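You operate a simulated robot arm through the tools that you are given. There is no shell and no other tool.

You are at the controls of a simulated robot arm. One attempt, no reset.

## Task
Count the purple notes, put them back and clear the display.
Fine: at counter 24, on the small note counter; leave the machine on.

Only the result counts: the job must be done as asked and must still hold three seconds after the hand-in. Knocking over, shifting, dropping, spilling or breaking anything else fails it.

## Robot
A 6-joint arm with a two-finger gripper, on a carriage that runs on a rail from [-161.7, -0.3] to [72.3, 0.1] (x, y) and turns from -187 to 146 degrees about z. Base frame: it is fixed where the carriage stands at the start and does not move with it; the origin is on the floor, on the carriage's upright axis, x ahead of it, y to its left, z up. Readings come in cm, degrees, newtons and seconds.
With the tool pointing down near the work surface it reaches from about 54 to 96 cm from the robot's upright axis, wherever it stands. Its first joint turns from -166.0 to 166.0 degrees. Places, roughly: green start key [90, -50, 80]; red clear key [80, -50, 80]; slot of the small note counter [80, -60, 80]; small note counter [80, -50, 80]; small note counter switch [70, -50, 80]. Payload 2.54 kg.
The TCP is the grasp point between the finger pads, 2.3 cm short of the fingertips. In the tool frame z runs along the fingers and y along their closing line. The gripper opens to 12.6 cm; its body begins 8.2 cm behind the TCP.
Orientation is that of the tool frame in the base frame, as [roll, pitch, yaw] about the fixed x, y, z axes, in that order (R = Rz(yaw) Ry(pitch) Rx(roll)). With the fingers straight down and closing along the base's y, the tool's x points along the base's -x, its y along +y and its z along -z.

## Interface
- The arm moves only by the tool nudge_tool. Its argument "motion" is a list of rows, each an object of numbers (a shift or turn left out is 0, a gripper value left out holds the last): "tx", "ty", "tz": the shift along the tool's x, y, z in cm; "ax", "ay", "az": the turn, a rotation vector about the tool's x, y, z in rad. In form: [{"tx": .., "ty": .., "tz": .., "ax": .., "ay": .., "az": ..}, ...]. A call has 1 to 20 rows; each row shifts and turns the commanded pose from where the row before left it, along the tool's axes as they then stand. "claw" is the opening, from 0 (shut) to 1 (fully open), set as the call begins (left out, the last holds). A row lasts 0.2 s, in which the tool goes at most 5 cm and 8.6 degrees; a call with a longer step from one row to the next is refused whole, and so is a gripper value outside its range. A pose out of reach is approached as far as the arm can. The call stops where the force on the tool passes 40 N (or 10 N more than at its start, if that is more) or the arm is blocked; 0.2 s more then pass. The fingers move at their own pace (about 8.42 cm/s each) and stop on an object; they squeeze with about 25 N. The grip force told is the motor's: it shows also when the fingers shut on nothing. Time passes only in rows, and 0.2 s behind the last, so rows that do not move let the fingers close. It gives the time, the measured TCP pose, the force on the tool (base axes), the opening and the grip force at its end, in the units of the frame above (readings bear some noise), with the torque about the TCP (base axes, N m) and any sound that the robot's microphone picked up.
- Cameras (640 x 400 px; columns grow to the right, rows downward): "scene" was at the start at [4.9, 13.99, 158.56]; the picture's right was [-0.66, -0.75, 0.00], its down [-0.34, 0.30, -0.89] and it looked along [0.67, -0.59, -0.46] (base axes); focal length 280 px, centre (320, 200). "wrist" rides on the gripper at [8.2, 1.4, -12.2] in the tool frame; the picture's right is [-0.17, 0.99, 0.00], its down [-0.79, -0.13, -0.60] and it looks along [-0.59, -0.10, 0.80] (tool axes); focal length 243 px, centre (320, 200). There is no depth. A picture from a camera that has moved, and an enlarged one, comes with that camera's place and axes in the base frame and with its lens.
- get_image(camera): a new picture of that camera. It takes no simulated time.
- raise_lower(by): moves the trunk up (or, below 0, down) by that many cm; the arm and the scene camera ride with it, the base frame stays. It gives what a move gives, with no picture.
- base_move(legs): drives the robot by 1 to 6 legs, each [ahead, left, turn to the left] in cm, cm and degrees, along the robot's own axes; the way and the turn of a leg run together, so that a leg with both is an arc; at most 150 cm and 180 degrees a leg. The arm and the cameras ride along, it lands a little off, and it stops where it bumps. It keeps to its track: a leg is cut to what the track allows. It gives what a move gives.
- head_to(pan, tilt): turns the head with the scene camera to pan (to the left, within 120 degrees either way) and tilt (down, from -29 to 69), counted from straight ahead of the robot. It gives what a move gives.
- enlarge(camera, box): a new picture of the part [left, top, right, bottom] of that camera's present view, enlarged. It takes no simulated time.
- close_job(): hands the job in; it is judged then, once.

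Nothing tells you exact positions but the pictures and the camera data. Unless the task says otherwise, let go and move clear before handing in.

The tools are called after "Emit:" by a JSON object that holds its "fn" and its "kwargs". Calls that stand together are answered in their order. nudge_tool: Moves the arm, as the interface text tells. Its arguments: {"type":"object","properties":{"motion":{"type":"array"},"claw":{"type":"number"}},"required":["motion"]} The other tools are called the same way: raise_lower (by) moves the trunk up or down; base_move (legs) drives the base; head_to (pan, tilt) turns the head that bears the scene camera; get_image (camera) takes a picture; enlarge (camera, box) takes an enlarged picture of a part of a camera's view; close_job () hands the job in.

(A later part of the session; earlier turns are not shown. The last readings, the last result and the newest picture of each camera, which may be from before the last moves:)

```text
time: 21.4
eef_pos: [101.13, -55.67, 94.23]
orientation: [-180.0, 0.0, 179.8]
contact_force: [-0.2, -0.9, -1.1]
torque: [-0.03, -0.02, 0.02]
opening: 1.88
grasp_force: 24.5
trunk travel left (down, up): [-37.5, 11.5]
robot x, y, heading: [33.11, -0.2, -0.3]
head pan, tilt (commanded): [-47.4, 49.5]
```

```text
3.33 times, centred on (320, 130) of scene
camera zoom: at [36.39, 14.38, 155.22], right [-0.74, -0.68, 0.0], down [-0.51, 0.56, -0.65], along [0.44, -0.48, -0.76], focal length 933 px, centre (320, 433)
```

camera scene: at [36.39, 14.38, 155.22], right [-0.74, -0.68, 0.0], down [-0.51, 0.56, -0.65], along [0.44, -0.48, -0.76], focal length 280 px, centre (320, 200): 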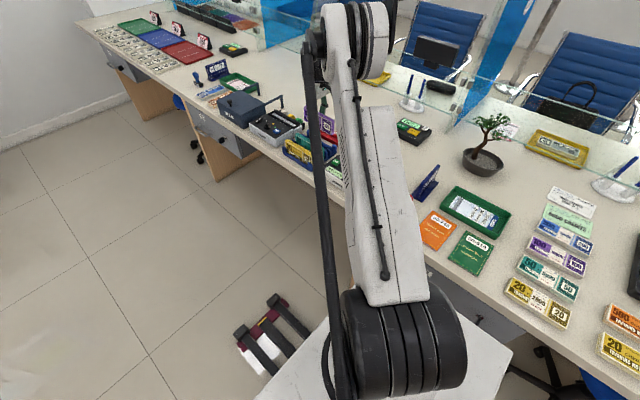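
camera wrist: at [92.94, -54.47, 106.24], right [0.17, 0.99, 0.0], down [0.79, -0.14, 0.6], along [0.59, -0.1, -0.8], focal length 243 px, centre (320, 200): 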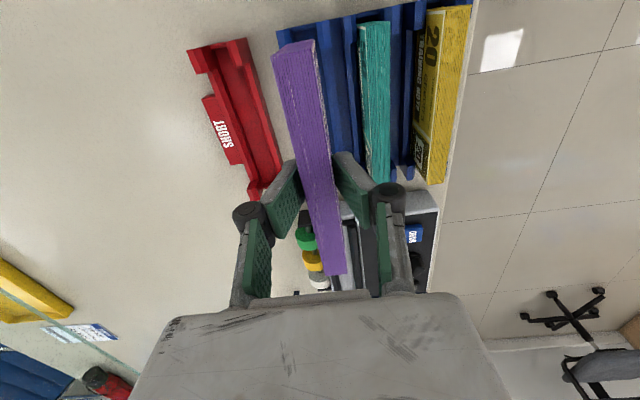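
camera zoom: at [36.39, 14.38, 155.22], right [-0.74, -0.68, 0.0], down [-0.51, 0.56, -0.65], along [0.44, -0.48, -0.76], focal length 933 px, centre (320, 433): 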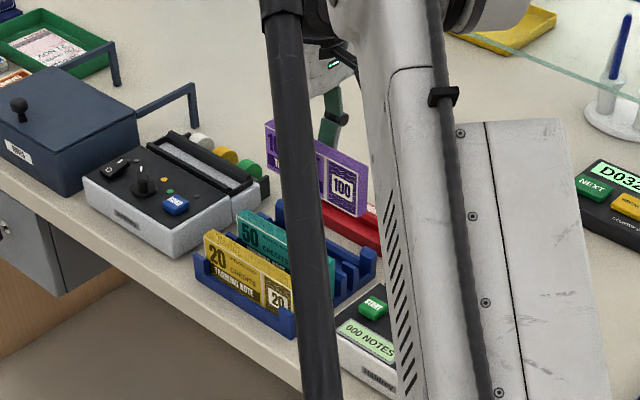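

In the grip the bundle's centre matches the TCP, 14.7 cm long and square. I'll carry it over the slot at about [80.0, -56.15], a little higher for clearance.

Emit:
{"fn": "nudge_tool", "kwargs": {"motion": [{"tz": -2}, {"tx": 2}, {"tx": 4}, {"tx": 4}, {"tx": 4}, {"tx": 4}, {"tx": 2.2, "ty": -0.2}, {"tx": 1, "ty": -0.15}, {}]}}

Emit:
{"fn": "get_image", "kwargs": {"camera": "wrist"}}

Emit:
{"fn": "enlarge", "kwargs": {"camera": "wrist", "box": [220, 0, 380, 120]}}

Emit:
{"fn": "enlarge", "kwargs": {"camera": "wrist", "box": [240, 180, 400, 300]}}

Emit:
{"fn": "get_image", "kwargs": {"camera": "scene"}}

```text
time: 23.4
eef_pos: [79.87, -56.09, 96.19]
orientation: [180.0, 0.0, 179.8]
contact_force: [0.0, 0.4, -0.6]
torque: [0.02, 0.03, 0.0]
opening: 1.86
grasp_force: 25.0
trunk travel left (down, up): [-37.5, 11.5]
robot x, y, heading: [32.94, 0.25, -0.4]
head pan, tilt (commanded): [-47.4, 49.5]
```

```text
taken
camera wrist: at [71.64, -54.71, 108.3], right [0.17, 0.99, 0.0], down [0.79, -0.14, 0.6], along [0.59, -0.1, -0.8], focal length 243 px, centre (320, 200)
```

wrist: 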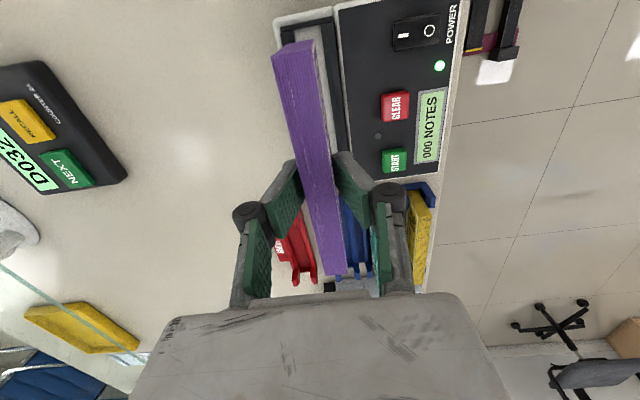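

```text
3.33 times, centred on (300, 60) of wrist
camera zoom: at [71.64, -54.71, 108.3], right [0.17, 0.99, 0.0], down [0.79, -0.14, 0.6], along [0.59, -0.1, -0.8], focal length 809 px, centre (387, 667)
```

zoom: 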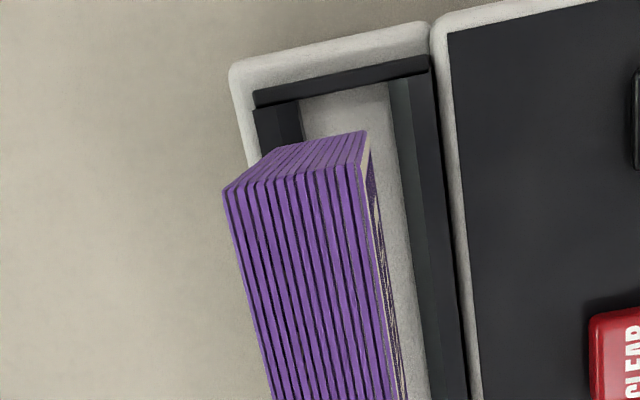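

```text
3.33 times, centred on (320, 240) of wrist
camera zoom: at [71.64, -54.71, 108.3], right [0.17, 0.99, 0.0], down [0.79, -0.14, 0.6], along [0.59, -0.1, -0.8], focal length 809 px, centre (320, 67)
```

zoom: 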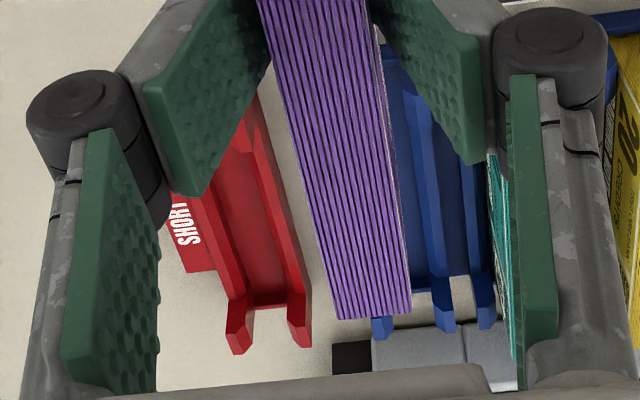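

```text
taken
camera scene: at [36.38, 14.38, 155.21], right [-0.74, -0.68, 0.0], down [-0.51, 0.56, -0.65], along [0.44, -0.48, -0.76], focal length 280 px, centre (320, 200)
```

scene: 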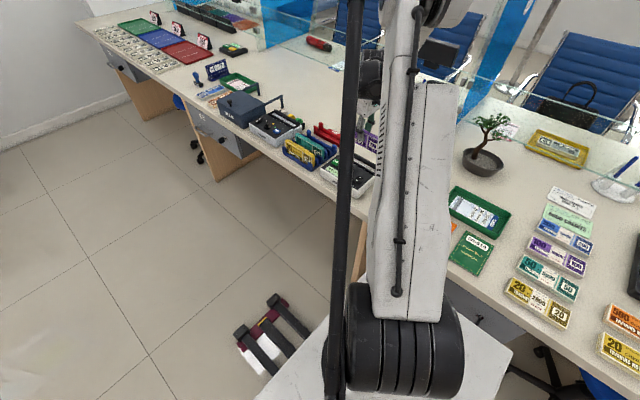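

The bundle hangs over the slot, square and within about 0.1 cm of its centre. I'll trim y by +0.12 and lower towards the rim.

Emit:
{"fn": "nudge_tool", "kwargs": {"motion": [{"ty": 0.12, "tz": 1}, {"tz": 1.5}, {"tz": 1.5}, {"tz": 1}, {}]}}

Emit:
{"fn": "get_image", "kwargs": {"camera": "wrist"}}

Emit:
{"fn": "enlarge", "kwargs": {"camera": "wrist", "box": [220, 0, 380, 120]}}

```text
time: 24.6
eef_pos: [80.04, -55.98, 90.95]
orientation: [180.0, 0.0, 180.0]
contact_force: [-0.3, 0.3, -1.8]
torque: [0.01, 0.01, 0.01]
opening: 1.87
grasp_force: 24.9
trunk travel left (down, up): [-37.5, 11.5]
robot x, y, heading: [32.95, -0.31, -0.3]
head pan, tilt (commanded): [-47.4, 49.5]
```

```text
taken
camera wrist: at [71.79, -54.62, 103.12], right [0.17, 0.99, 0.0], down [0.79, -0.14, 0.6], along [0.59, -0.1, -0.8], focal length 243 px, centre (320, 200)
```

wrist: 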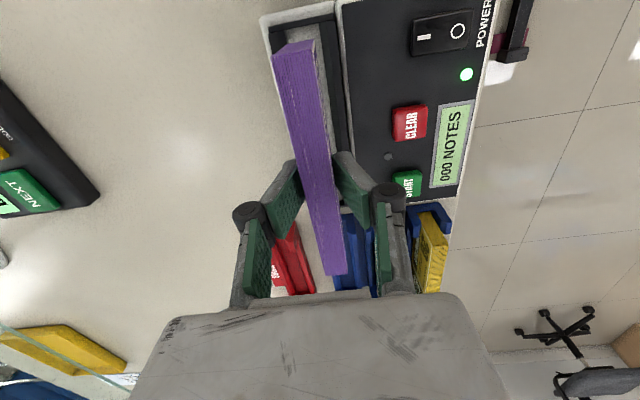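

```text
3.33 times, centred on (300, 60) of wrist
camera zoom: at [71.79, -54.62, 103.12], right [0.17, 0.99, 0.0], down [0.79, -0.14, 0.6], along [0.59, -0.1, -0.8], focal length 809 px, centre (387, 667)
```

zoom: 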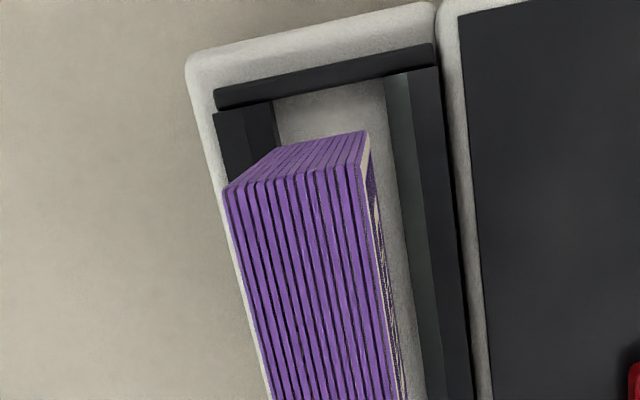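

The near end has a bit more room than the far end, so I'll shift 0.2 cm back and 0.1 cm in y, then lower in small steps.

Emit:
{"fn": "nudge_tool", "kwargs": {"motion": [{"tx": 0.2, "ty": 0.1}, {"tz": 0.4}, {"tz": 0.4}, {"tz": 0.4}, {"tz": 0.3}, {"tz": 0.3}]}}

Emit:
{"fn": "enlarge", "kwargs": {"camera": "wrist", "box": [220, 0, 380, 120]}}

```text
time: 26.0
eef_pos: [79.81, -55.83, 89.14]
orientation: [179.9, 0.0, 179.8]
contact_force: [-0.4, -0.7, -1.4]
torque: [0.04, -0.01, 0.02]
opening: 1.85
grasp_force: 25.3
trunk travel left (down, up): [-37.5, 11.5]
robot x, y, heading: [33.16, 0.34, -0.1]
head pan, tilt (commanded): [-47.4, 49.5]
```

```text
3.33 times, centred on (300, 60) of wrist
camera zoom: at [71.52, -54.59, 101.35], right [0.17, 0.99, 0.0], down [0.79, -0.14, 0.6], along [0.59, -0.1, -0.8], focal length 809 px, centre (387, 667)
```

zoom: 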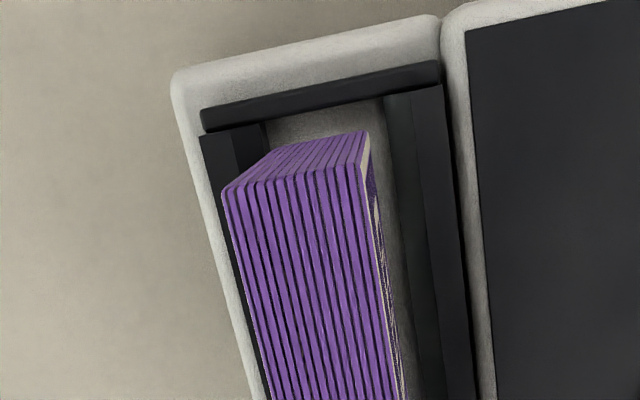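

The bundle is lining up inside the rails with no contact yet. I'll continue lowering.

Emit:
{"fn": "nudge_tool", "kwargs": {"motion": [{"tz": 0.3}, {"tz": 0.3}, {"tz": 0.3}, {"tz": 0.3}]}}

Emit:
{"fn": "enlarge", "kwargs": {"camera": "wrist", "box": [220, 0, 380, 120]}}

```text
time: 27.0
eef_pos: [79.77, -55.89, 87.92]
orientation: [180.0, -0.1, 179.8]
contact_force: [-1.1, -0.3, -0.8]
torque: [0.02, 0.0, 0.0]
opening: 1.86
grasp_force: 25.0
trunk travel left (down, up): [-37.5, 11.5]
robot x, y, heading: [32.94, -0.25, -0.4]
head pan, tilt (commanded): [-47.4, 49.5]
```

```text
3.33 times, centred on (300, 60) of wrist
camera zoom: at [71.57, -54.59, 100.1], right [0.17, 0.99, 0.0], down [0.79, -0.13, 0.6], along [0.59, -0.1, -0.8], focal length 809 px, centre (387, 667)
```

zoom: 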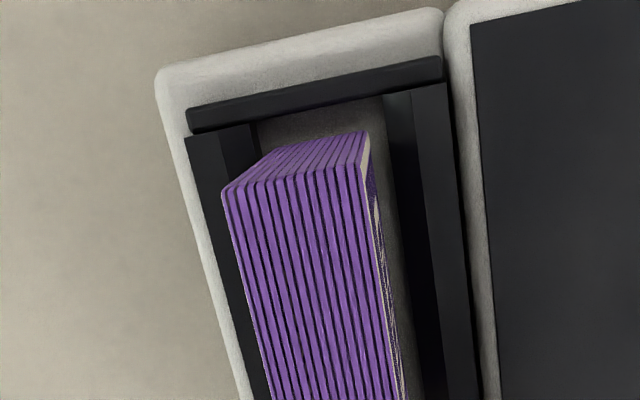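

Still free. I'll go on in small steps, keeping the fingertips above the rails.

Emit:
{"fn": "nudge_tool", "kwargs": {"motion": [{"tz": 0.3}, {"tz": 0.3}, {"tz": 0.25}, {"tz": 0.25}]}}

Emit:
{"fn": "enlarge", "kwargs": {"camera": "wrist", "box": [220, 0, 420, 200]}}

```text
time: 28.0
eef_pos: [79.76, -55.82, 87.03]
orientation: [179.9, -0.1, 179.9]
contact_force: [1.4, -1.6, 24.7]
torque: [-0.06, 0.07, -0.01]
opening: 1.87
grasp_force: 25.1
trunk travel left (down, up): [-37.5, 11.5]
robot x, y, heading: [33.32, 0.17, -0.2]
head pan, tilt (commanded): [-47.4, 49.5]
```

```text
2.00 times, centred on (320, 100) of wrist
camera zoom: at [71.5, -54.49, 99.15], right [0.17, 0.99, 0.0], down [0.79, -0.13, 0.6], along [0.59, -0.1, -0.8], focal length 485 px, centre (320, 400)
```

zoom: 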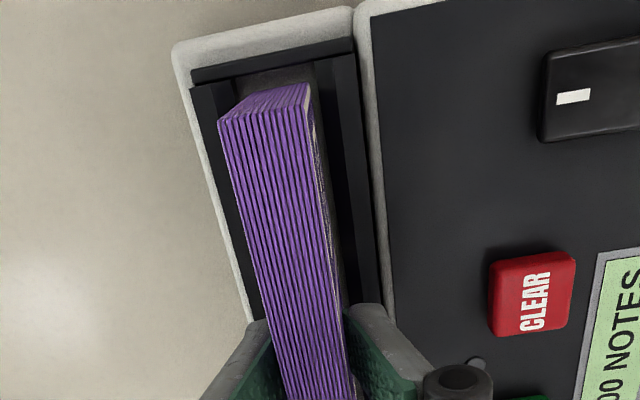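

The bundle is seated on the slot floor (25 N, no tipping torque). I'll ease off 0.1 cm and open the fingers.

Emit:
{"fn": "nudge_tool", "kwargs": {"motion": [{"tz": -0.1}, {}]}}

Emit:
{"fn": "nudge_tool", "kwargs": {"motion": [{}, {}, {}], "claw": 0.3}}

Emit:
{"fn": "get_image", "kwargs": {"camera": "wrist"}}

```text
time: 28.6
eef_pos: [79.81, -55.82, 87.03]
orientation: [-180.0, -0.1, 179.9]
contact_force: [-0.3, 1.3, 1.9]
torque: [0.04, -0.13, 0.08]
opening: 1.87
grasp_force: 25.6
trunk travel left (down, up): [-37.5, 11.5]
robot x, y, heading: [32.91, 0.04, -0.2]
head pan, tilt (commanded): [-47.4, 49.5]
```

```text
time: 29.4
eef_pos: [79.76, -55.93, 87.07]
orientation: [-180.0, -0.1, 179.7]
contact_force: [-0.2, -0.1, 0.7]
torque: [-0.01, 0.0, -0.01]
opening: 3.78
grasp_force: 0.0
trunk travel left (down, up): [-37.5, 11.5]
robot x, y, heading: [33.32, 0.25, -0.4]
head pan, tilt (commanded): [-47.4, 49.5]
```

```text
taken
camera wrist: at [71.54, -54.55, 99.2], right [0.17, 0.99, 0.0], down [0.79, -0.14, 0.6], along [0.59, -0.1, -0.8], focal length 243 px, centre (320, 200)
```

wrist: 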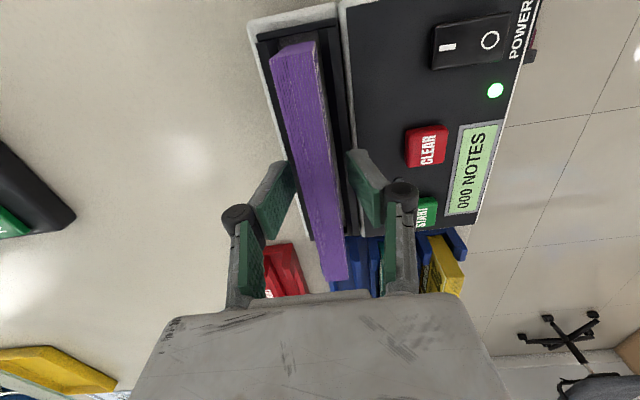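

Released and standing in the slot. I'll rise clear, shut the fingers and go above the green START key.

Emit:
{"fn": "nudge_tool", "kwargs": {"motion": [{"tz": -1}, {"tz": -2}, {"tz": -2.5}, {"tz": -2.5}]}}

Emit:
{"fn": "nudge_tool", "kwargs": {"motion": [{"tx": -2, "ty": 2.5}, {"tx": -2, "ty": 2.5}, {"tx": -1.9, "ty": 2.35}, {}], "claw": 0}}

Emit:
{"fn": "get_image", "kwargs": {"camera": "wrist"}}

Emit:
{"fn": "enlarge", "kwargs": {"camera": "wrist", "box": [240, 100, 400, 220]}}

```text
time: 30.4
eef_pos: [79.62, -56.12, 95.05]
orientation: [180.0, 0.0, 179.8]
contact_force: [-0.3, -0.7, -0.5]
torque: [0.05, 0.03, -0.01]
opening: 3.8
grasp_force: 0.0
trunk travel left (down, up): [-37.5, 11.5]
robot x, y, heading: [32.98, 0.38, -0.4]
head pan, tilt (commanded): [-47.4, 49.5]
```

```text
time: 31.4
eef_pos: [85.86, -48.48, 95.26]
orientation: [-180.0, -0.1, 179.7]
contact_force: [-0.3, 0.0, -0.1]
torque: [-0.03, -0.04, -0.03]
opening: 0.02
grasp_force: 25.1
trunk travel left (down, up): [-37.5, 11.5]
robot x, y, heading: [33.23, 0.19, -0.0]
head pan, tilt (commanded): [-47.4, 49.5]
```

```text
taken
camera wrist: at [77.52, -47.14, 107.25], right [0.17, 0.99, 0.0], down [0.79, -0.13, 0.6], along [0.59, -0.1, -0.8], focal length 243 px, centre (320, 200)
```

wrist: 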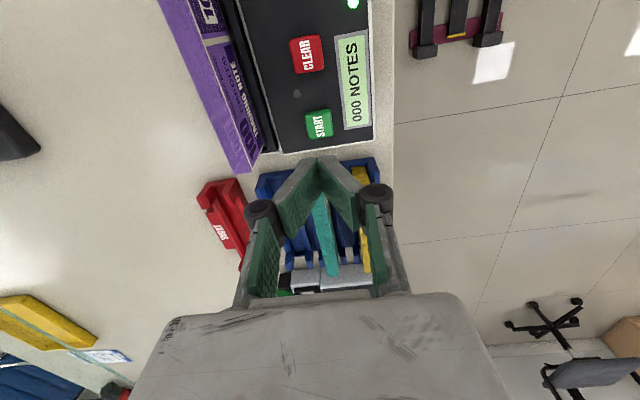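

```text
3.33 times, centred on (320, 160) of wrist
camera zoom: at [77.52, -47.14, 107.25], right [0.17, 0.99, 0.0], down [0.79, -0.13, 0.6], along [0.59, -0.1, -0.8], focal length 809 px, centre (320, 333)
```

zoom: 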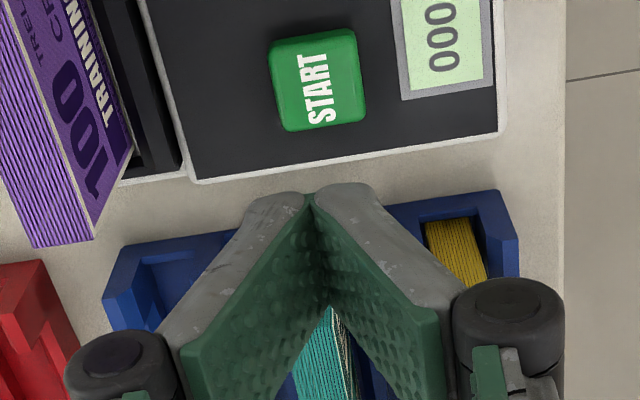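

START sits at [85.65, -48.57], right under the tips. I'll lower to just above it and then press gently.

Emit:
{"fn": "nudge_tool", "kwargs": {"motion": [{"tz": 2.5}, {"tz": 2.5}, {"tz": 2}, {"tz": 1}]}}

Emit:
{"fn": "enlarge", "kwargs": {"camera": "wrist", "box": [240, 100, 400, 220]}}

```text
time: 32.4
eef_pos: [85.63, -48.57, 87.15]
orientation: [-179.9, 0.0, 179.8]
contact_force: [-0.1, 1.2, -0.2]
torque: [-0.01, -0.01, 0.03]
opening: 0.01
grasp_force: 24.9
trunk travel left (down, up): [-37.5, 11.5]
robot x, y, heading: [32.88, 0.1, -0.1]
head pan, tilt (commanded): [-47.4, 49.5]
```

```text
3.33 times, centred on (320, 160) of wrist
camera zoom: at [77.45, -47.2, 99.23], right [0.17, 0.99, 0.0], down [0.79, -0.14, 0.6], along [0.59, -0.1, -0.8], focal length 809 px, centre (320, 333)
```

zoom: 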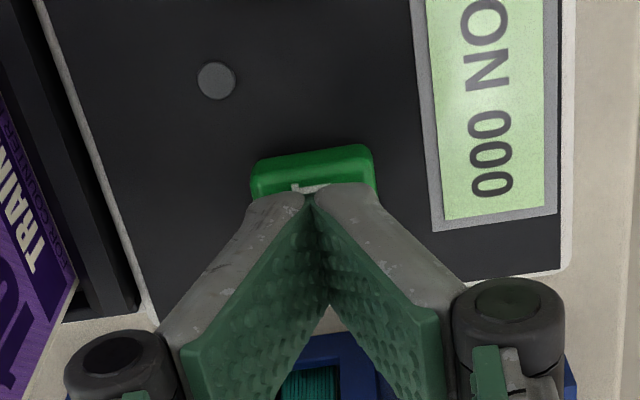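

The tips are just above START. I'll press in 0.2 cm steps.

Emit:
{"fn": "nudge_tool", "kwargs": {"motion": [{"tz": 0.3}, {"tz": 0.3}, {"tz": 0.2}, {"tz": 0.2}, {"tz": 0.2}, {"tz": 0.2}]}}

Emit:
{"fn": "enlarge", "kwargs": {"camera": "wrist", "box": [240, 80, 400, 220]}}

```text
time: 33.8
eef_pos: [85.7, -48.45, 85.72]
orientation: [-180.0, -0.1, 179.8]
contact_force: [-0.7, -2.7, 13.0]
torque: [-0.07, 0.05, 0.02]
opening: 0.6
grasp_force: 28.4
trunk travel left (down, up): [-37.5, 11.5]
robot x, y, heading: [33.39, 0.26, -0.2]
head pan, tilt (commanded): [-47.4, 49.5]
heard: click
```

```text
2.86 times, centred on (320, 150) of wrist
camera zoom: at [77.43, -47.23, 97.8], right [0.17, 0.99, 0.0], down [0.79, -0.13, 0.6], along [0.59, -0.1, -0.8], focal length 693 px, centre (320, 343)
```

zoom: 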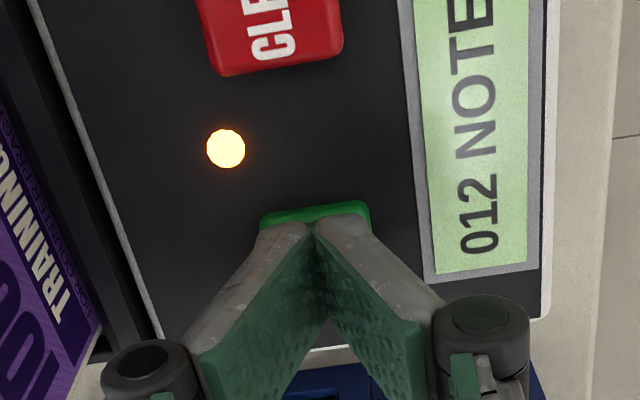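

A click, the amber lamp is lit and the display is counting (012). I'll lift off and wait for the count to finish.

Emit:
{"fn": "nudge_tool", "kwargs": {"motion": [{"tz": -0.5}, {"tz": -1.5}, {"tz": -2.5}, {"tz": -2.5}, {"tz": -2.4}, {}, {}, {}]}}

Emit:
{"fn": "get_image", "kwargs": {"camera": "wrist"}}

Emit:
{"fn": "enlarge", "kwargs": {"camera": "wrist", "box": [240, 0, 400, 140]}}

```text
time: 35.6
eef_pos: [85.76, -48.56, 95.01]
orientation: [180.0, -0.1, 179.8]
contact_force: [-0.2, 0.1, -0.6]
torque: [-0.03, -0.02, 0.01]
opening: 0.0
grasp_force: 28.6
trunk travel left (down, up): [-37.5, 11.5]
robot x, y, heading: [33.29, 0.14, -0.1]
head pan, tilt (commanded): [-47.4, 49.5]
```

```text
taken
camera wrist: at [77.45, -47.28, 107.1], right [0.17, 0.99, 0.0], down [0.79, -0.13, 0.6], along [0.59, -0.1, -0.8], focal length 243 px, centre (320, 200)
```

wrist: 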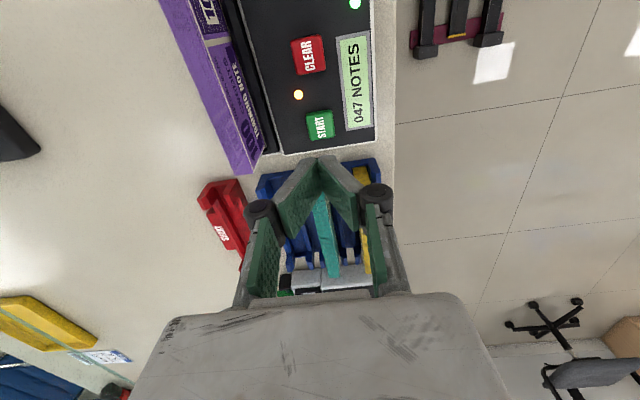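

```text
2.86 times, centred on (320, 70) of wrist
camera zoom: at [77.45, -47.28, 107.1], right [0.17, 0.99, 0.0], down [0.79, -0.13, 0.6], along [0.59, -0.1, -0.8], focal length 693 px, centre (320, 571)
```

zoom: 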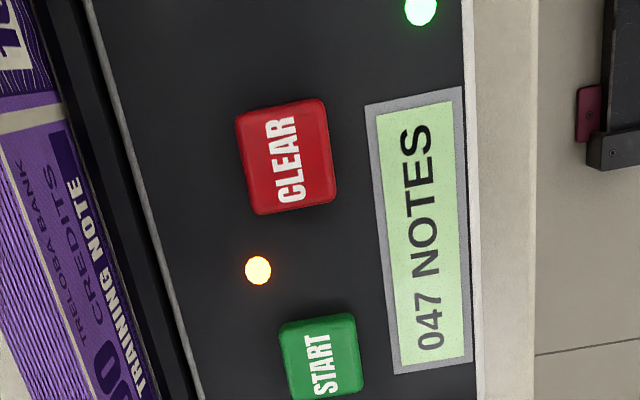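

The display reads 047 and the lamp is still lit, so it is still counting. I'll wait.

Emit:
{"fn": "nudge_tool", "kwargs": {"motion": [{}, {}, {}, {}, {}, {}, {}, {}, {}, {}, {}, {}, {}, {}, {}, {}, {}, {}, {}, {}]}}

Emit:
{"fn": "enlarge", "kwargs": {"camera": "wrist", "box": [240, 0, 400, 140]}}

```text
time: 39.8
eef_pos: [85.75, -48.68, 94.99]
orientation: [-180.0, 0.0, 179.8]
contact_force: [-0.5, 0.4, -0.1]
torque: [0.02, -0.04, -0.02]
opening: 0.02
grasp_force: 28.1
trunk travel left (down, up): [-37.5, 11.5]
robot x, y, heading: [33.01, 0.04, -0.4]
head pan, tilt (commanded): [-47.4, 49.5]
```

```text
2.86 times, centred on (320, 70) of wrist
camera zoom: at [77.45, -47.28, 107.09], right [0.17, 0.99, 0.0], down [0.79, -0.13, 0.6], along [0.59, -0.1, -0.8], focal length 693 px, centre (320, 571)
```

zoom: 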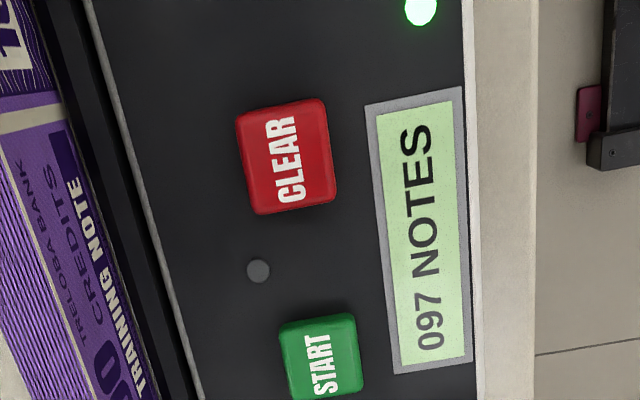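

The amber lamp is off and the count stands at 097. I'll go back above the slot, open to 3.8 cm and come down to the release pose to fetch the bundle.

Emit:
{"fn": "nudge_tool", "kwargs": {"motion": [{"tx": 2, "ty": -2.5}, {"tx": 2, "ty": -2.5}, {"tx": 1.9, "ty": -2.35}, {}], "claw": 0.3}}

Emit:
{"fn": "enlarge", "kwargs": {"camera": "wrist", "box": [220, 0, 420, 300]}}

```text
time: 40.8
eef_pos: [79.59, -55.92, 94.97]
orientation: [179.9, -0.1, 179.8]
contact_force: [-0.3, -1.5, 0.7]
torque: [0.06, -0.02, 0.02]
opening: 3.78
grasp_force: 0.1
trunk travel left (down, up): [-37.5, 11.5]
robot x, y, heading: [32.77, 0.13, -0.3]
head pan, tilt (commanded): [-47.4, 49.5]
```

```text
1.33 times, centred on (320, 150) of wrist
camera zoom: at [71.34, -54.59, 107.05], right [0.17, 0.99, 0.0], down [0.79, -0.14, 0.6], along [0.59, -0.1, -0.8], focal length 324 px, centre (320, 267)
```

zoom: 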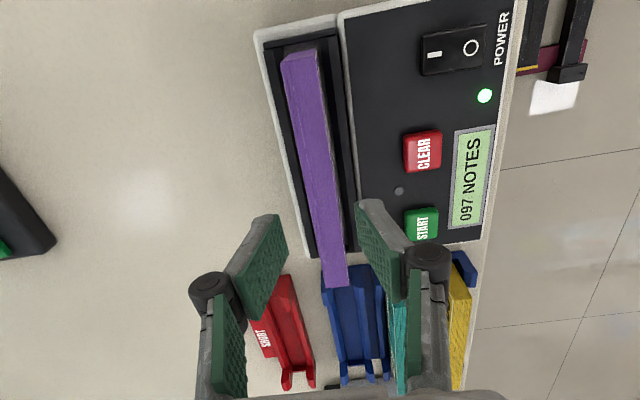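

The bundle stands as I left it. I'll lower to the earlier grip height.

Emit:
{"fn": "nudge_tool", "kwargs": {"motion": [{"tz": 2}, {"tz": 2}, {"tz": 2}, {"tz": 1.5}, {"tz": 0.5}]}}

Emit:
{"fn": "get_image", "kwargs": {"camera": "wrist"}}

Emit:
{"fn": "enlarge", "kwargs": {"camera": "wrist", "box": [220, 100, 420, 250]}}

```text
time: 42.0
eef_pos: [79.84, -55.84, 86.97]
orientation: [179.9, 0.0, 179.7]
contact_force: [0.3, 0.2, 0.5]
torque: [0.05, -0.01, 0.02]
opening: 3.78
grasp_force: 0.1
trunk travel left (down, up): [-37.5, 11.5]
robot x, y, heading: [32.95, 0.22, -0.2]
head pan, tilt (commanded): [-47.4, 49.5]
```

```text
taken
camera wrist: at [71.55, -54.57, 99.13], right [0.17, 0.99, 0.0], down [0.79, -0.14, 0.6], along [0.59, -0.1, -0.8], focal length 243 px, centre (320, 200)
```

wrist: 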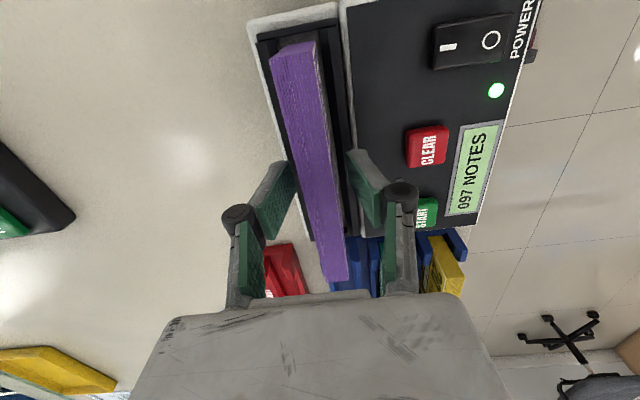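

```text
2.67 times, centred on (320, 175) of wrist
camera zoom: at [71.55, -54.57, 99.13], right [0.17, 0.99, 0.0], down [0.79, -0.14, 0.6], along [0.59, -0.1, -0.8], focal length 647 px, centre (320, 267)
```

zoom: 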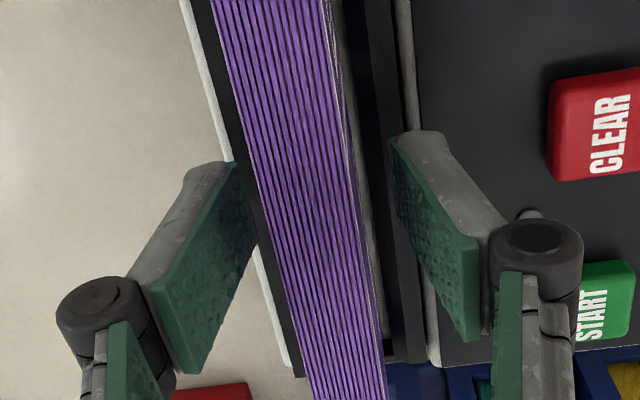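

The pads are either side of the bundle exactly as at release. I'll close and lift it straight out.

Emit:
{"fn": "nudge_tool", "kwargs": {"motion": [{}, {}, {}, {}], "claw": 0}}

Emit:
{"fn": "nudge_tool", "kwargs": {"motion": [{"tz": -0.4}, {"tz": -0.6}, {"tz": -1}, {"tz": -1}, {"tz": -2}, {"tz": -2}, {"tz": -2}, {}]}}

Emit:
{"fn": "get_image", "kwargs": {"camera": "wrist"}}

Emit:
{"fn": "enlarge", "kwargs": {"camera": "wrist", "box": [220, 0, 380, 120]}}

Emit:
{"fn": "enlarge", "kwargs": {"camera": "wrist", "box": [240, 180, 400, 300]}}

```text
time: 43.0
eef_pos: [79.86, -55.86, 87.05]
orientation: [-180.0, 0.0, 179.7]
contact_force: [0.0, 0.5, -0.4]
torque: [-0.01, -0.04, 0.0]
opening: 1.88
grasp_force: 25.7
trunk travel left (down, up): [-37.5, 11.5]
robot x, y, heading: [33.12, 0.48, -0.1]
head pan, tilt (commanded): [-47.4, 49.5]
```

```text
time: 44.8
eef_pos: [80.01, -55.76, 96.09]
orientation: [-180.0, 0.0, 179.8]
contact_force: [-0.7, -0.5, -1.9]
torque: [0.02, 0.01, -0.05]
opening: 1.86
grasp_force: 24.8
trunk travel left (down, up): [-37.5, 11.5]
robot x, y, heading: [32.87, 0.44, -0.1]
head pan, tilt (commanded): [-47.4, 49.5]
```

```text
taken
camera wrist: at [71.64, -54.48, 108.19], right [0.17, 0.99, 0.0], down [0.79, -0.13, 0.6], along [0.59, -0.1, -0.8], focal length 243 px, centre (320, 200)
```

wrist: 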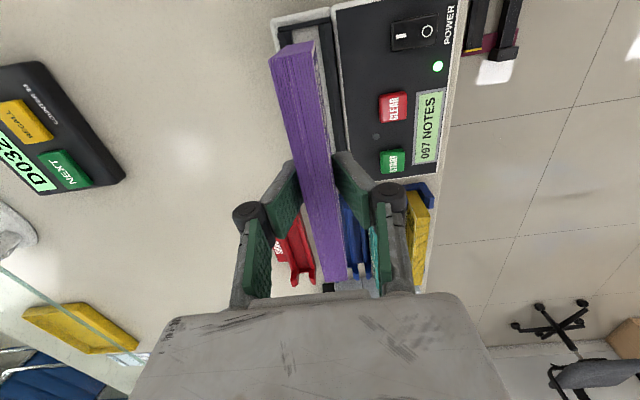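

```text
3.33 times, centred on (300, 60) of wrist
camera zoom: at [71.64, -54.48, 108.19], right [0.17, 0.99, 0.0], down [0.79, -0.13, 0.6], along [0.59, -0.1, -0.8], focal length 809 px, centre (387, 667)
```

zoom: 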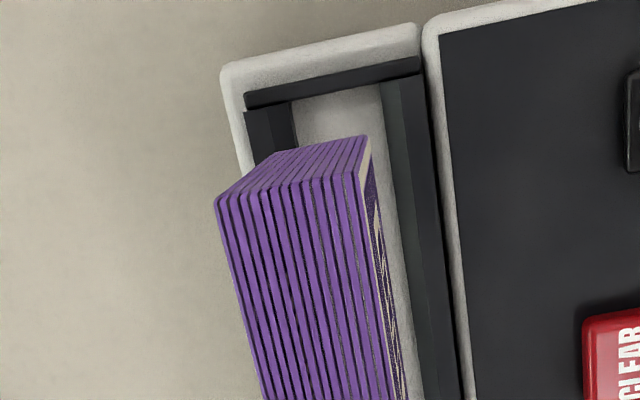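

```text
3.33 times, centred on (320, 240) of wrist
camera zoom: at [71.64, -54.48, 108.19], right [0.17, 0.99, 0.0], down [0.79, -0.13, 0.6], along [0.59, -0.1, -0.8], focal length 809 px, centre (320, 67)
```

zoom: 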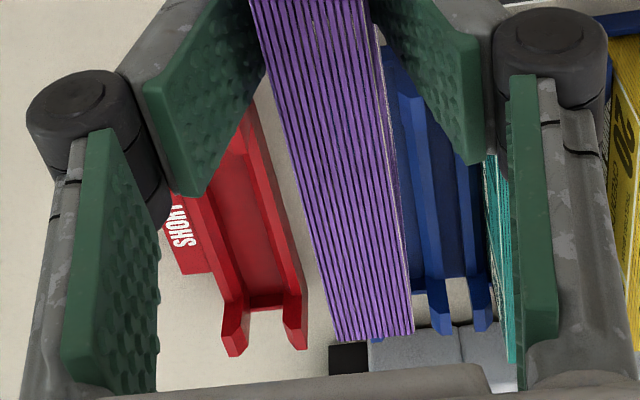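

The bundle is out of the slot, but it seems to sit slightly higher in the grip than before. I'll zoom to measure it precisely before putting it back.

Emit:
{"fn": "enlarge", "kwargs": {"camera": "wrist", "box": [250, 20, 350, 90]}}

Emit:
{"fn": "enlarge", "kwargs": {"camera": "wrist", "box": [290, 230, 390, 300]}}

Emit:
{"fn": "enlarge", "kwargs": {"camera": "scene", "box": [270, 70, 430, 200]}}

```text
5.71 times, centred on (300, 55) of wrist
camera zoom: at [71.64, -54.48, 108.19], right [0.17, 0.99, 0.0], down [0.79, -0.13, 0.6], along [0.59, -0.1, -0.8], focal length 1386 px, centre (434, 1029)
```

zoom: 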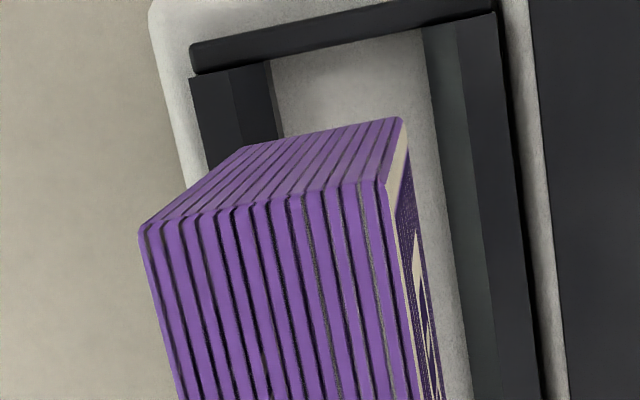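

```text
5.71 times, centred on (340, 265) of wrist
camera zoom: at [71.64, -54.48, 108.19], right [0.17, 0.99, 0.0], down [0.79, -0.13, 0.6], along [0.59, -0.1, -0.8], focal length 1386 px, centre (206, -171)
```

zoom: 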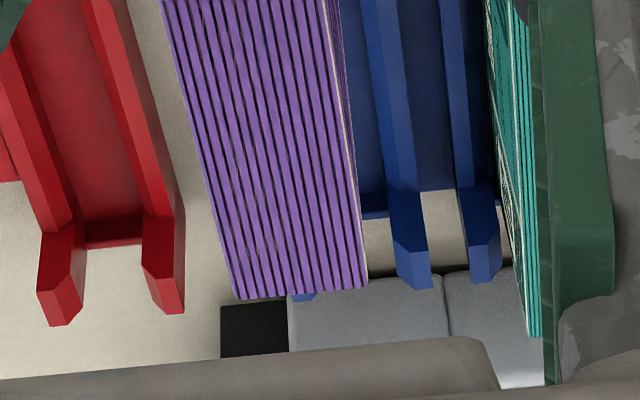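

```text
3.08 times, centred on (350, 135) of scene
camera zoom: at [36.38, 14.4, 155.21], right [-0.74, -0.68, 0.0], down [-0.51, 0.56, -0.65], along [0.44, -0.48, -0.76], focal length 862 px, centre (228, 400)
```

zoom: 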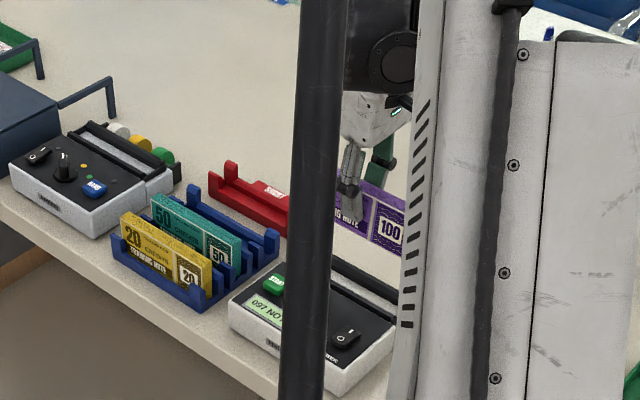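

The bundle keeps its x/y place in the grip, just about 0.6 cm higher. I'll retrace exactly to the pick position above the stand and look before lowering.

Emit:
{"fn": "nudge_tool", "kwargs": {"motion": [{"tx": -1.4, "ty": 0.13}, {"tx": -4}, {"tx": -4}, {"tx": -4}, {"tx": -4}, {"tx": -3}, {"tx": -1}, {}, {}]}}

Emit:
{"fn": "get_image", "kwargs": {"camera": "wrist"}}

Emit:
{"fn": "enlarge", "kwargs": {"camera": "wrist", "box": [240, 0, 400, 120]}}

Emit:
{"fn": "enlarge", "kwargs": {"camera": "wrist", "box": [240, 180, 400, 300]}}

```text
time: 46.8
eef_pos: [101.3, -55.8, 96.13]
orientation: [-180.0, 0.0, 179.9]
contact_force: [0.0, -0.1, -1.8]
torque: [0.01, -0.02, 0.0]
opening: 1.88
grasp_force: 24.9
trunk travel left (down, up): [-37.5, 11.5]
robot x, y, heading: [32.65, 0.44, -0.1]
head pan, tilt (commanded): [-47.4, 49.5]
```

```text
taken
camera wrist: at [93.08, -54.42, 108.2], right [0.17, 0.99, 0.0], down [0.79, -0.13, 0.6], along [0.59, -0.1, -0.8], focal length 243 px, centre (320, 200)
```

wrist: 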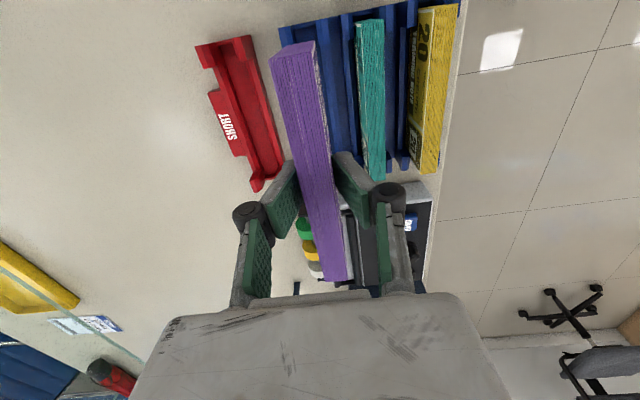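

```text
3.33 times, centred on (320, 60) of wrist
camera zoom: at [93.08, -54.42, 108.2], right [0.17, 0.99, 0.0], down [0.79, -0.13, 0.6], along [0.59, -0.1, -0.8], focal length 809 px, centre (320, 667)
```

zoom: 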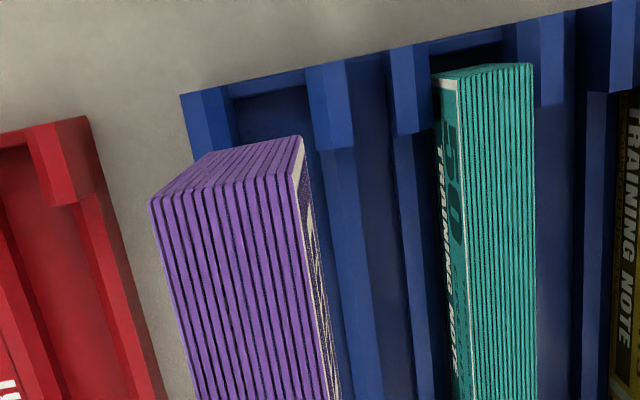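

```text
3.33 times, centred on (320, 240) of wrist
camera zoom: at [93.08, -54.42, 108.2], right [0.17, 0.99, 0.0], down [0.79, -0.13, 0.6], along [0.59, -0.1, -0.8], focal length 809 px, centre (320, 67)
```

zoom: 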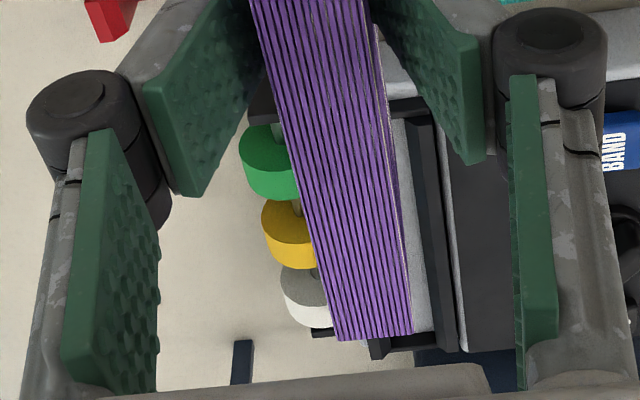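

Bundle and stand line up as at the pick. I'll lower partway and check the ends against the posts.

Emit:
{"fn": "nudge_tool", "kwargs": {"motion": [{"tz": 2}, {"tz": 2}, {"tz": 2}, {"tz": 1.5}, {}]}}

Emit:
{"fn": "enlarge", "kwargs": {"camera": "wrist", "box": [240, 0, 400, 120]}}

Emit:
{"fn": "enlarge", "kwargs": {"camera": "wrist", "box": [240, 180, 400, 300]}}

```text
time: 48.0
eef_pos: [101.26, -55.85, 88.47]
orientation: [-180.0, 0.1, 179.8]
contact_force: [0.1, 0.4, -1.6]
torque: [0.06, 0.02, -0.01]
opening: 1.86
grasp_force: 24.4
trunk travel left (down, up): [-37.5, 11.5]
robot x, y, heading: [32.95, 0.13, -0.1]
head pan, tilt (commanded): [-47.4, 49.5]
```

```text
3.33 times, centred on (320, 60) of wrist
camera zoom: at [93.04, -54.52, 100.69], right [0.17, 0.99, 0.0], down [0.79, -0.14, 0.6], along [0.59, -0.1, -0.8], focal length 809 px, centre (320, 667)
```

zoom: 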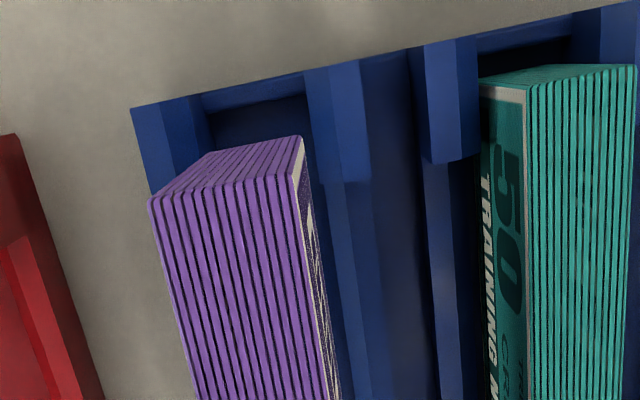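

```text
3.33 times, centred on (320, 240) of wrist
camera zoom: at [93.04, -54.52, 100.69], right [0.17, 0.99, 0.0], down [0.79, -0.14, 0.6], along [0.59, -0.1, -0.8], focal length 809 px, centre (320, 67)
```

zoom: 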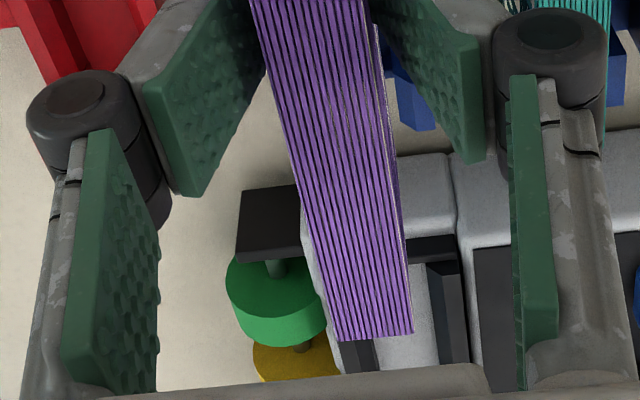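

The bundle is centred between the near posts. I'll continue down gently.

Emit:
{"fn": "nudge_tool", "kwargs": {"motion": [{"tz": 0.7}, {"tz": 0.7}, {"tz": 0.6}, {"tz": 0.5}, {"tz": 0.5}, {"tz": 0.4}, {"tz": 0.4}]}}

Emit:
{"fn": "enlarge", "kwargs": {"camera": "wrist", "box": [240, 0, 400, 120]}}

Emit:
{"fn": "get_image", "kwargs": {"camera": "wrist"}}

```text
time: 49.6
eef_pos: [101.29, -55.86, 84.8]
orientation: [180.0, 0.1, 179.8]
contact_force: [0.8, -0.5, -0.5]
torque: [0.02, 0.02, -0.02]
opening: 1.86
grasp_force: 24.8
trunk travel left (down, up): [-37.5, 11.5]
robot x, y, heading: [33.19, 0.05, -0.1]
head pan, tilt (commanded): [-47.4, 49.5]
```

```text
3.33 times, centred on (320, 60) of wrist
camera zoom: at [93.01, -54.46, 96.84], right [0.17, 0.99, 0.0], down [0.79, -0.13, 0.6], along [0.59, -0.1, -0.8], focal length 809 px, centre (320, 667)
```

zoom: 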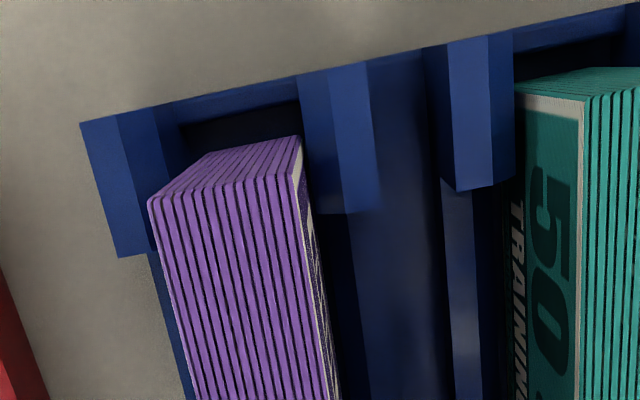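

```text
taken
camera wrist: at [93.01, -54.46, 96.84], right [0.17, 0.99, 0.0], down [0.79, -0.13, 0.6], along [0.59, -0.1, -0.8], focal length 243 px, centre (320, 200)
```

wrist: 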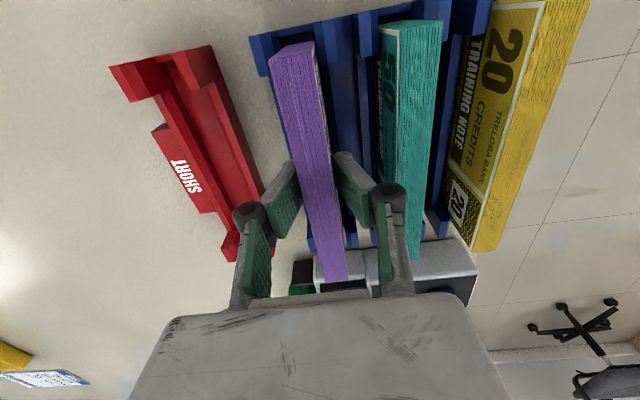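

Both ends are inside the posts, no contact yet. I'll lower in 0.2 cm steps until it seats.

Emit:
{"fn": "nudge_tool", "kwargs": {"motion": [{"tz": 0.2}, {"tz": 0.2}, {"tz": 0.2}, {"tz": 0.2}]}}

Emit:
{"fn": "enlarge", "kwargs": {"camera": "wrist", "box": [220, 80, 460, 280]}}

```text
time: 50.6
eef_pos: [101.16, -55.83, 83.89]
orientation: [-180.0, 0.0, 179.8]
contact_force: [-0.1, 0.3, -1.7]
torque: [-0.02, 0.0, 0.01]
opening: 1.83
grasp_force: 25.0
trunk travel left (down, up): [-37.5, 11.5]
robot x, y, heading: [32.5, -0.34, -0.4]
head pan, tilt (commanded): [-47.4, 49.5]
```

```text
2.00 times, centred on (340, 180) of wrist
camera zoom: at [92.95, -54.59, 95.98], right [0.17, 0.99, 0.0], down [0.79, -0.14, 0.6], along [0.59, -0.1, -0.8], focal length 485 px, centre (280, 240)
```

zoom: 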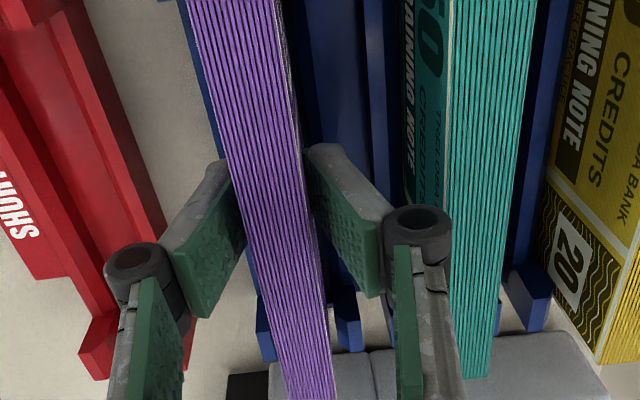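

No contact yet, and the knuckle stays above the teal bundle's top. I'll go on in 0.15 cm steps.

Emit:
{"fn": "nudge_tool", "kwargs": {"motion": [{"tz": 0.15}, {"tz": 0.15}, {"tz": 0.15}, {}]}}

```text
time: 51.6
eef_pos: [101.18, -55.81, 83.55]
orientation: [-180.0, 0.1, 179.9]
contact_force: [2.8, -1.7, 7.7]
torque: [-0.06, 0.08, -0.01]
opening: 1.87
grasp_force: 25.0
trunk travel left (down, up): [-37.5, 11.5]
robot x, y, heading: [33.07, -0.06, -0.3]
head pan, tilt (commanded): [-47.4, 49.5]
```

Light contact (8 N) right at the expected height: the bundle is seated in its stand. I'll ease off slightly and open.

Emit:
{"fn": "nudge_tool", "kwargs": {"motion": [{"tz": -0.1}, {}]}}

Emit:
{"fn": "nudge_tool", "kwargs": {"motion": [{}, {}, {}], "claw": 0.28}}

Emit:
{"fn": "get_image", "kwargs": {"camera": "wrist"}}

Emit:
{"fn": "enlarge", "kwargs": {"camera": "wrist", "box": [220, 80, 460, 280]}}

```text
time: 52.2
eef_pos: [101.14, -55.68, 83.51]
orientation: [-180.0, 0.0, 179.8]
contact_force: [-1.0, 0.5, -1.2]
torque: [-0.01, 0.0, -0.02]
opening: 1.86
grasp_force: 25.2
trunk travel left (down, up): [-37.5, 11.5]
robot x, y, heading: [33.47, 0.18, -0.2]
head pan, tilt (commanded): [-47.4, 49.5]
```

```text
time: 53.0
eef_pos: [101.16, -55.84, 83.57]
orientation: [-179.9, 0.1, 179.8]
contact_force: [0.5, -1.3, -0.2]
torque: [-0.02, 0.01, -0.01]
opening: 3.53
grasp_force: 0.2
trunk travel left (down, up): [-37.5, 11.5]
robot x, y, heading: [32.94, 0.11, -0.2]
head pan, tilt (commanded): [-47.4, 49.5]
```

```text
taken
camera wrist: at [92.95, -54.49, 95.72], right [0.17, 0.99, 0.0], down [0.79, -0.13, 0.6], along [0.59, -0.1, -0.8], focal length 243 px, centre (320, 200)
```

wrist: 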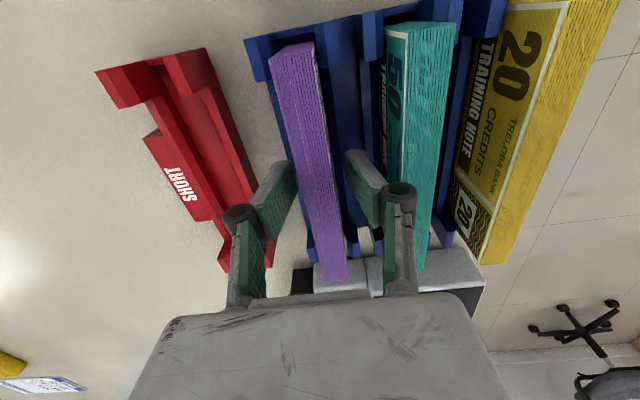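

```text
2.00 times, centred on (340, 180) of wrist
camera zoom: at [92.95, -54.49, 95.72], right [0.17, 0.99, 0.0], down [0.79, -0.13, 0.6], along [0.59, -0.1, -0.8], focal length 485 px, centre (280, 240)
```

zoom: 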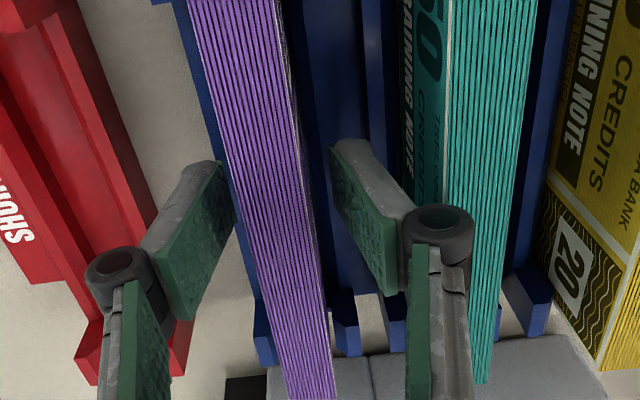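

The bundle stands free in its stand, and the fingers are clear. I'll rise straight up and look.

Emit:
{"fn": "nudge_tool", "kwargs": {"motion": [{"tz": -0.5}, {"tz": -1}, {"tz": -2}, {"tz": -2.5}, {"tz": -3}, {"tz": -3}, {}]}}

Emit:
{"fn": "get_image", "kwargs": {"camera": "wrist"}}

Emit:
{"fn": "enlarge", "kwargs": {"camera": "wrist", "box": [240, 0, 440, 200]}}

Emit:
{"fn": "enlarge", "kwargs": {"camera": "scene", "box": [240, 90, 400, 200]}}

```text
time: 54.6
eef_pos: [101.22, -55.83, 95.69]
orientation: [-179.9, -0.1, 179.9]
contact_force: [-0.4, 0.0, 0.7]
torque: [0.0, -0.01, -0.01]
opening: 3.55
grasp_force: 0.0
trunk travel left (down, up): [-37.5, 11.5]
robot x, y, heading: [32.95, -0.26, 0.0]
head pan, tilt (commanded): [-47.4, 49.5]
```

```text
taken
camera wrist: at [93.02, -54.61, 107.81], right [0.17, 0.99, 0.0], down [0.79, -0.13, 0.6], along [0.59, -0.1, -0.8], focal length 243 px, centre (320, 200)
```

wrist: 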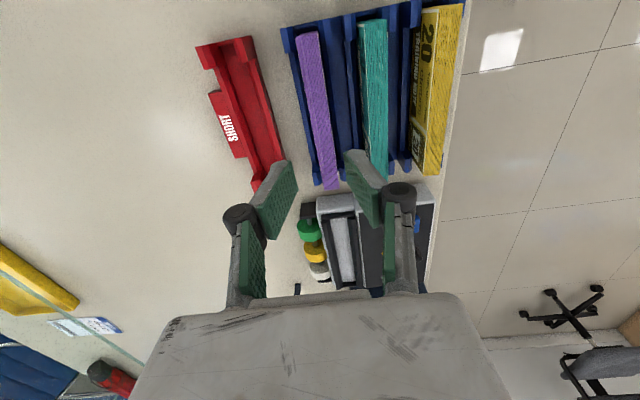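

```text
2.00 times, centred on (340, 100) of wrist
camera zoom: at [93.02, -54.61, 107.81], right [0.17, 0.99, 0.0], down [0.79, -0.13, 0.6], along [0.59, -0.1, -0.8], focal length 485 px, centre (280, 400)
```

zoom: 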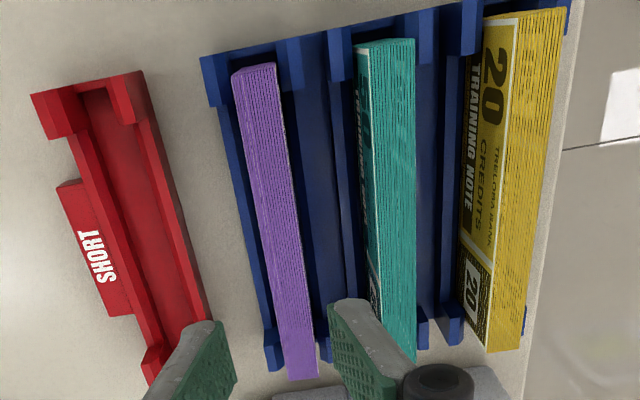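

```text
3.64 times, centred on (320, 145) of scene
camera zoom: at [36.37, 14.41, 155.21], right [-0.74, -0.68, 0.0], down [-0.51, 0.56, -0.65], along [0.44, -0.48, -0.76], focal length 1018 px, centre (320, 400)
```

zoom: 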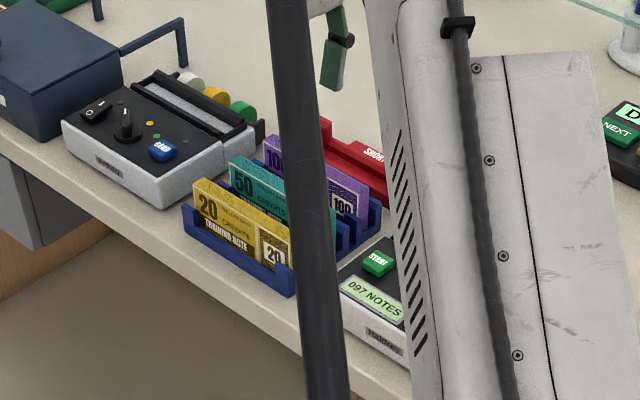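

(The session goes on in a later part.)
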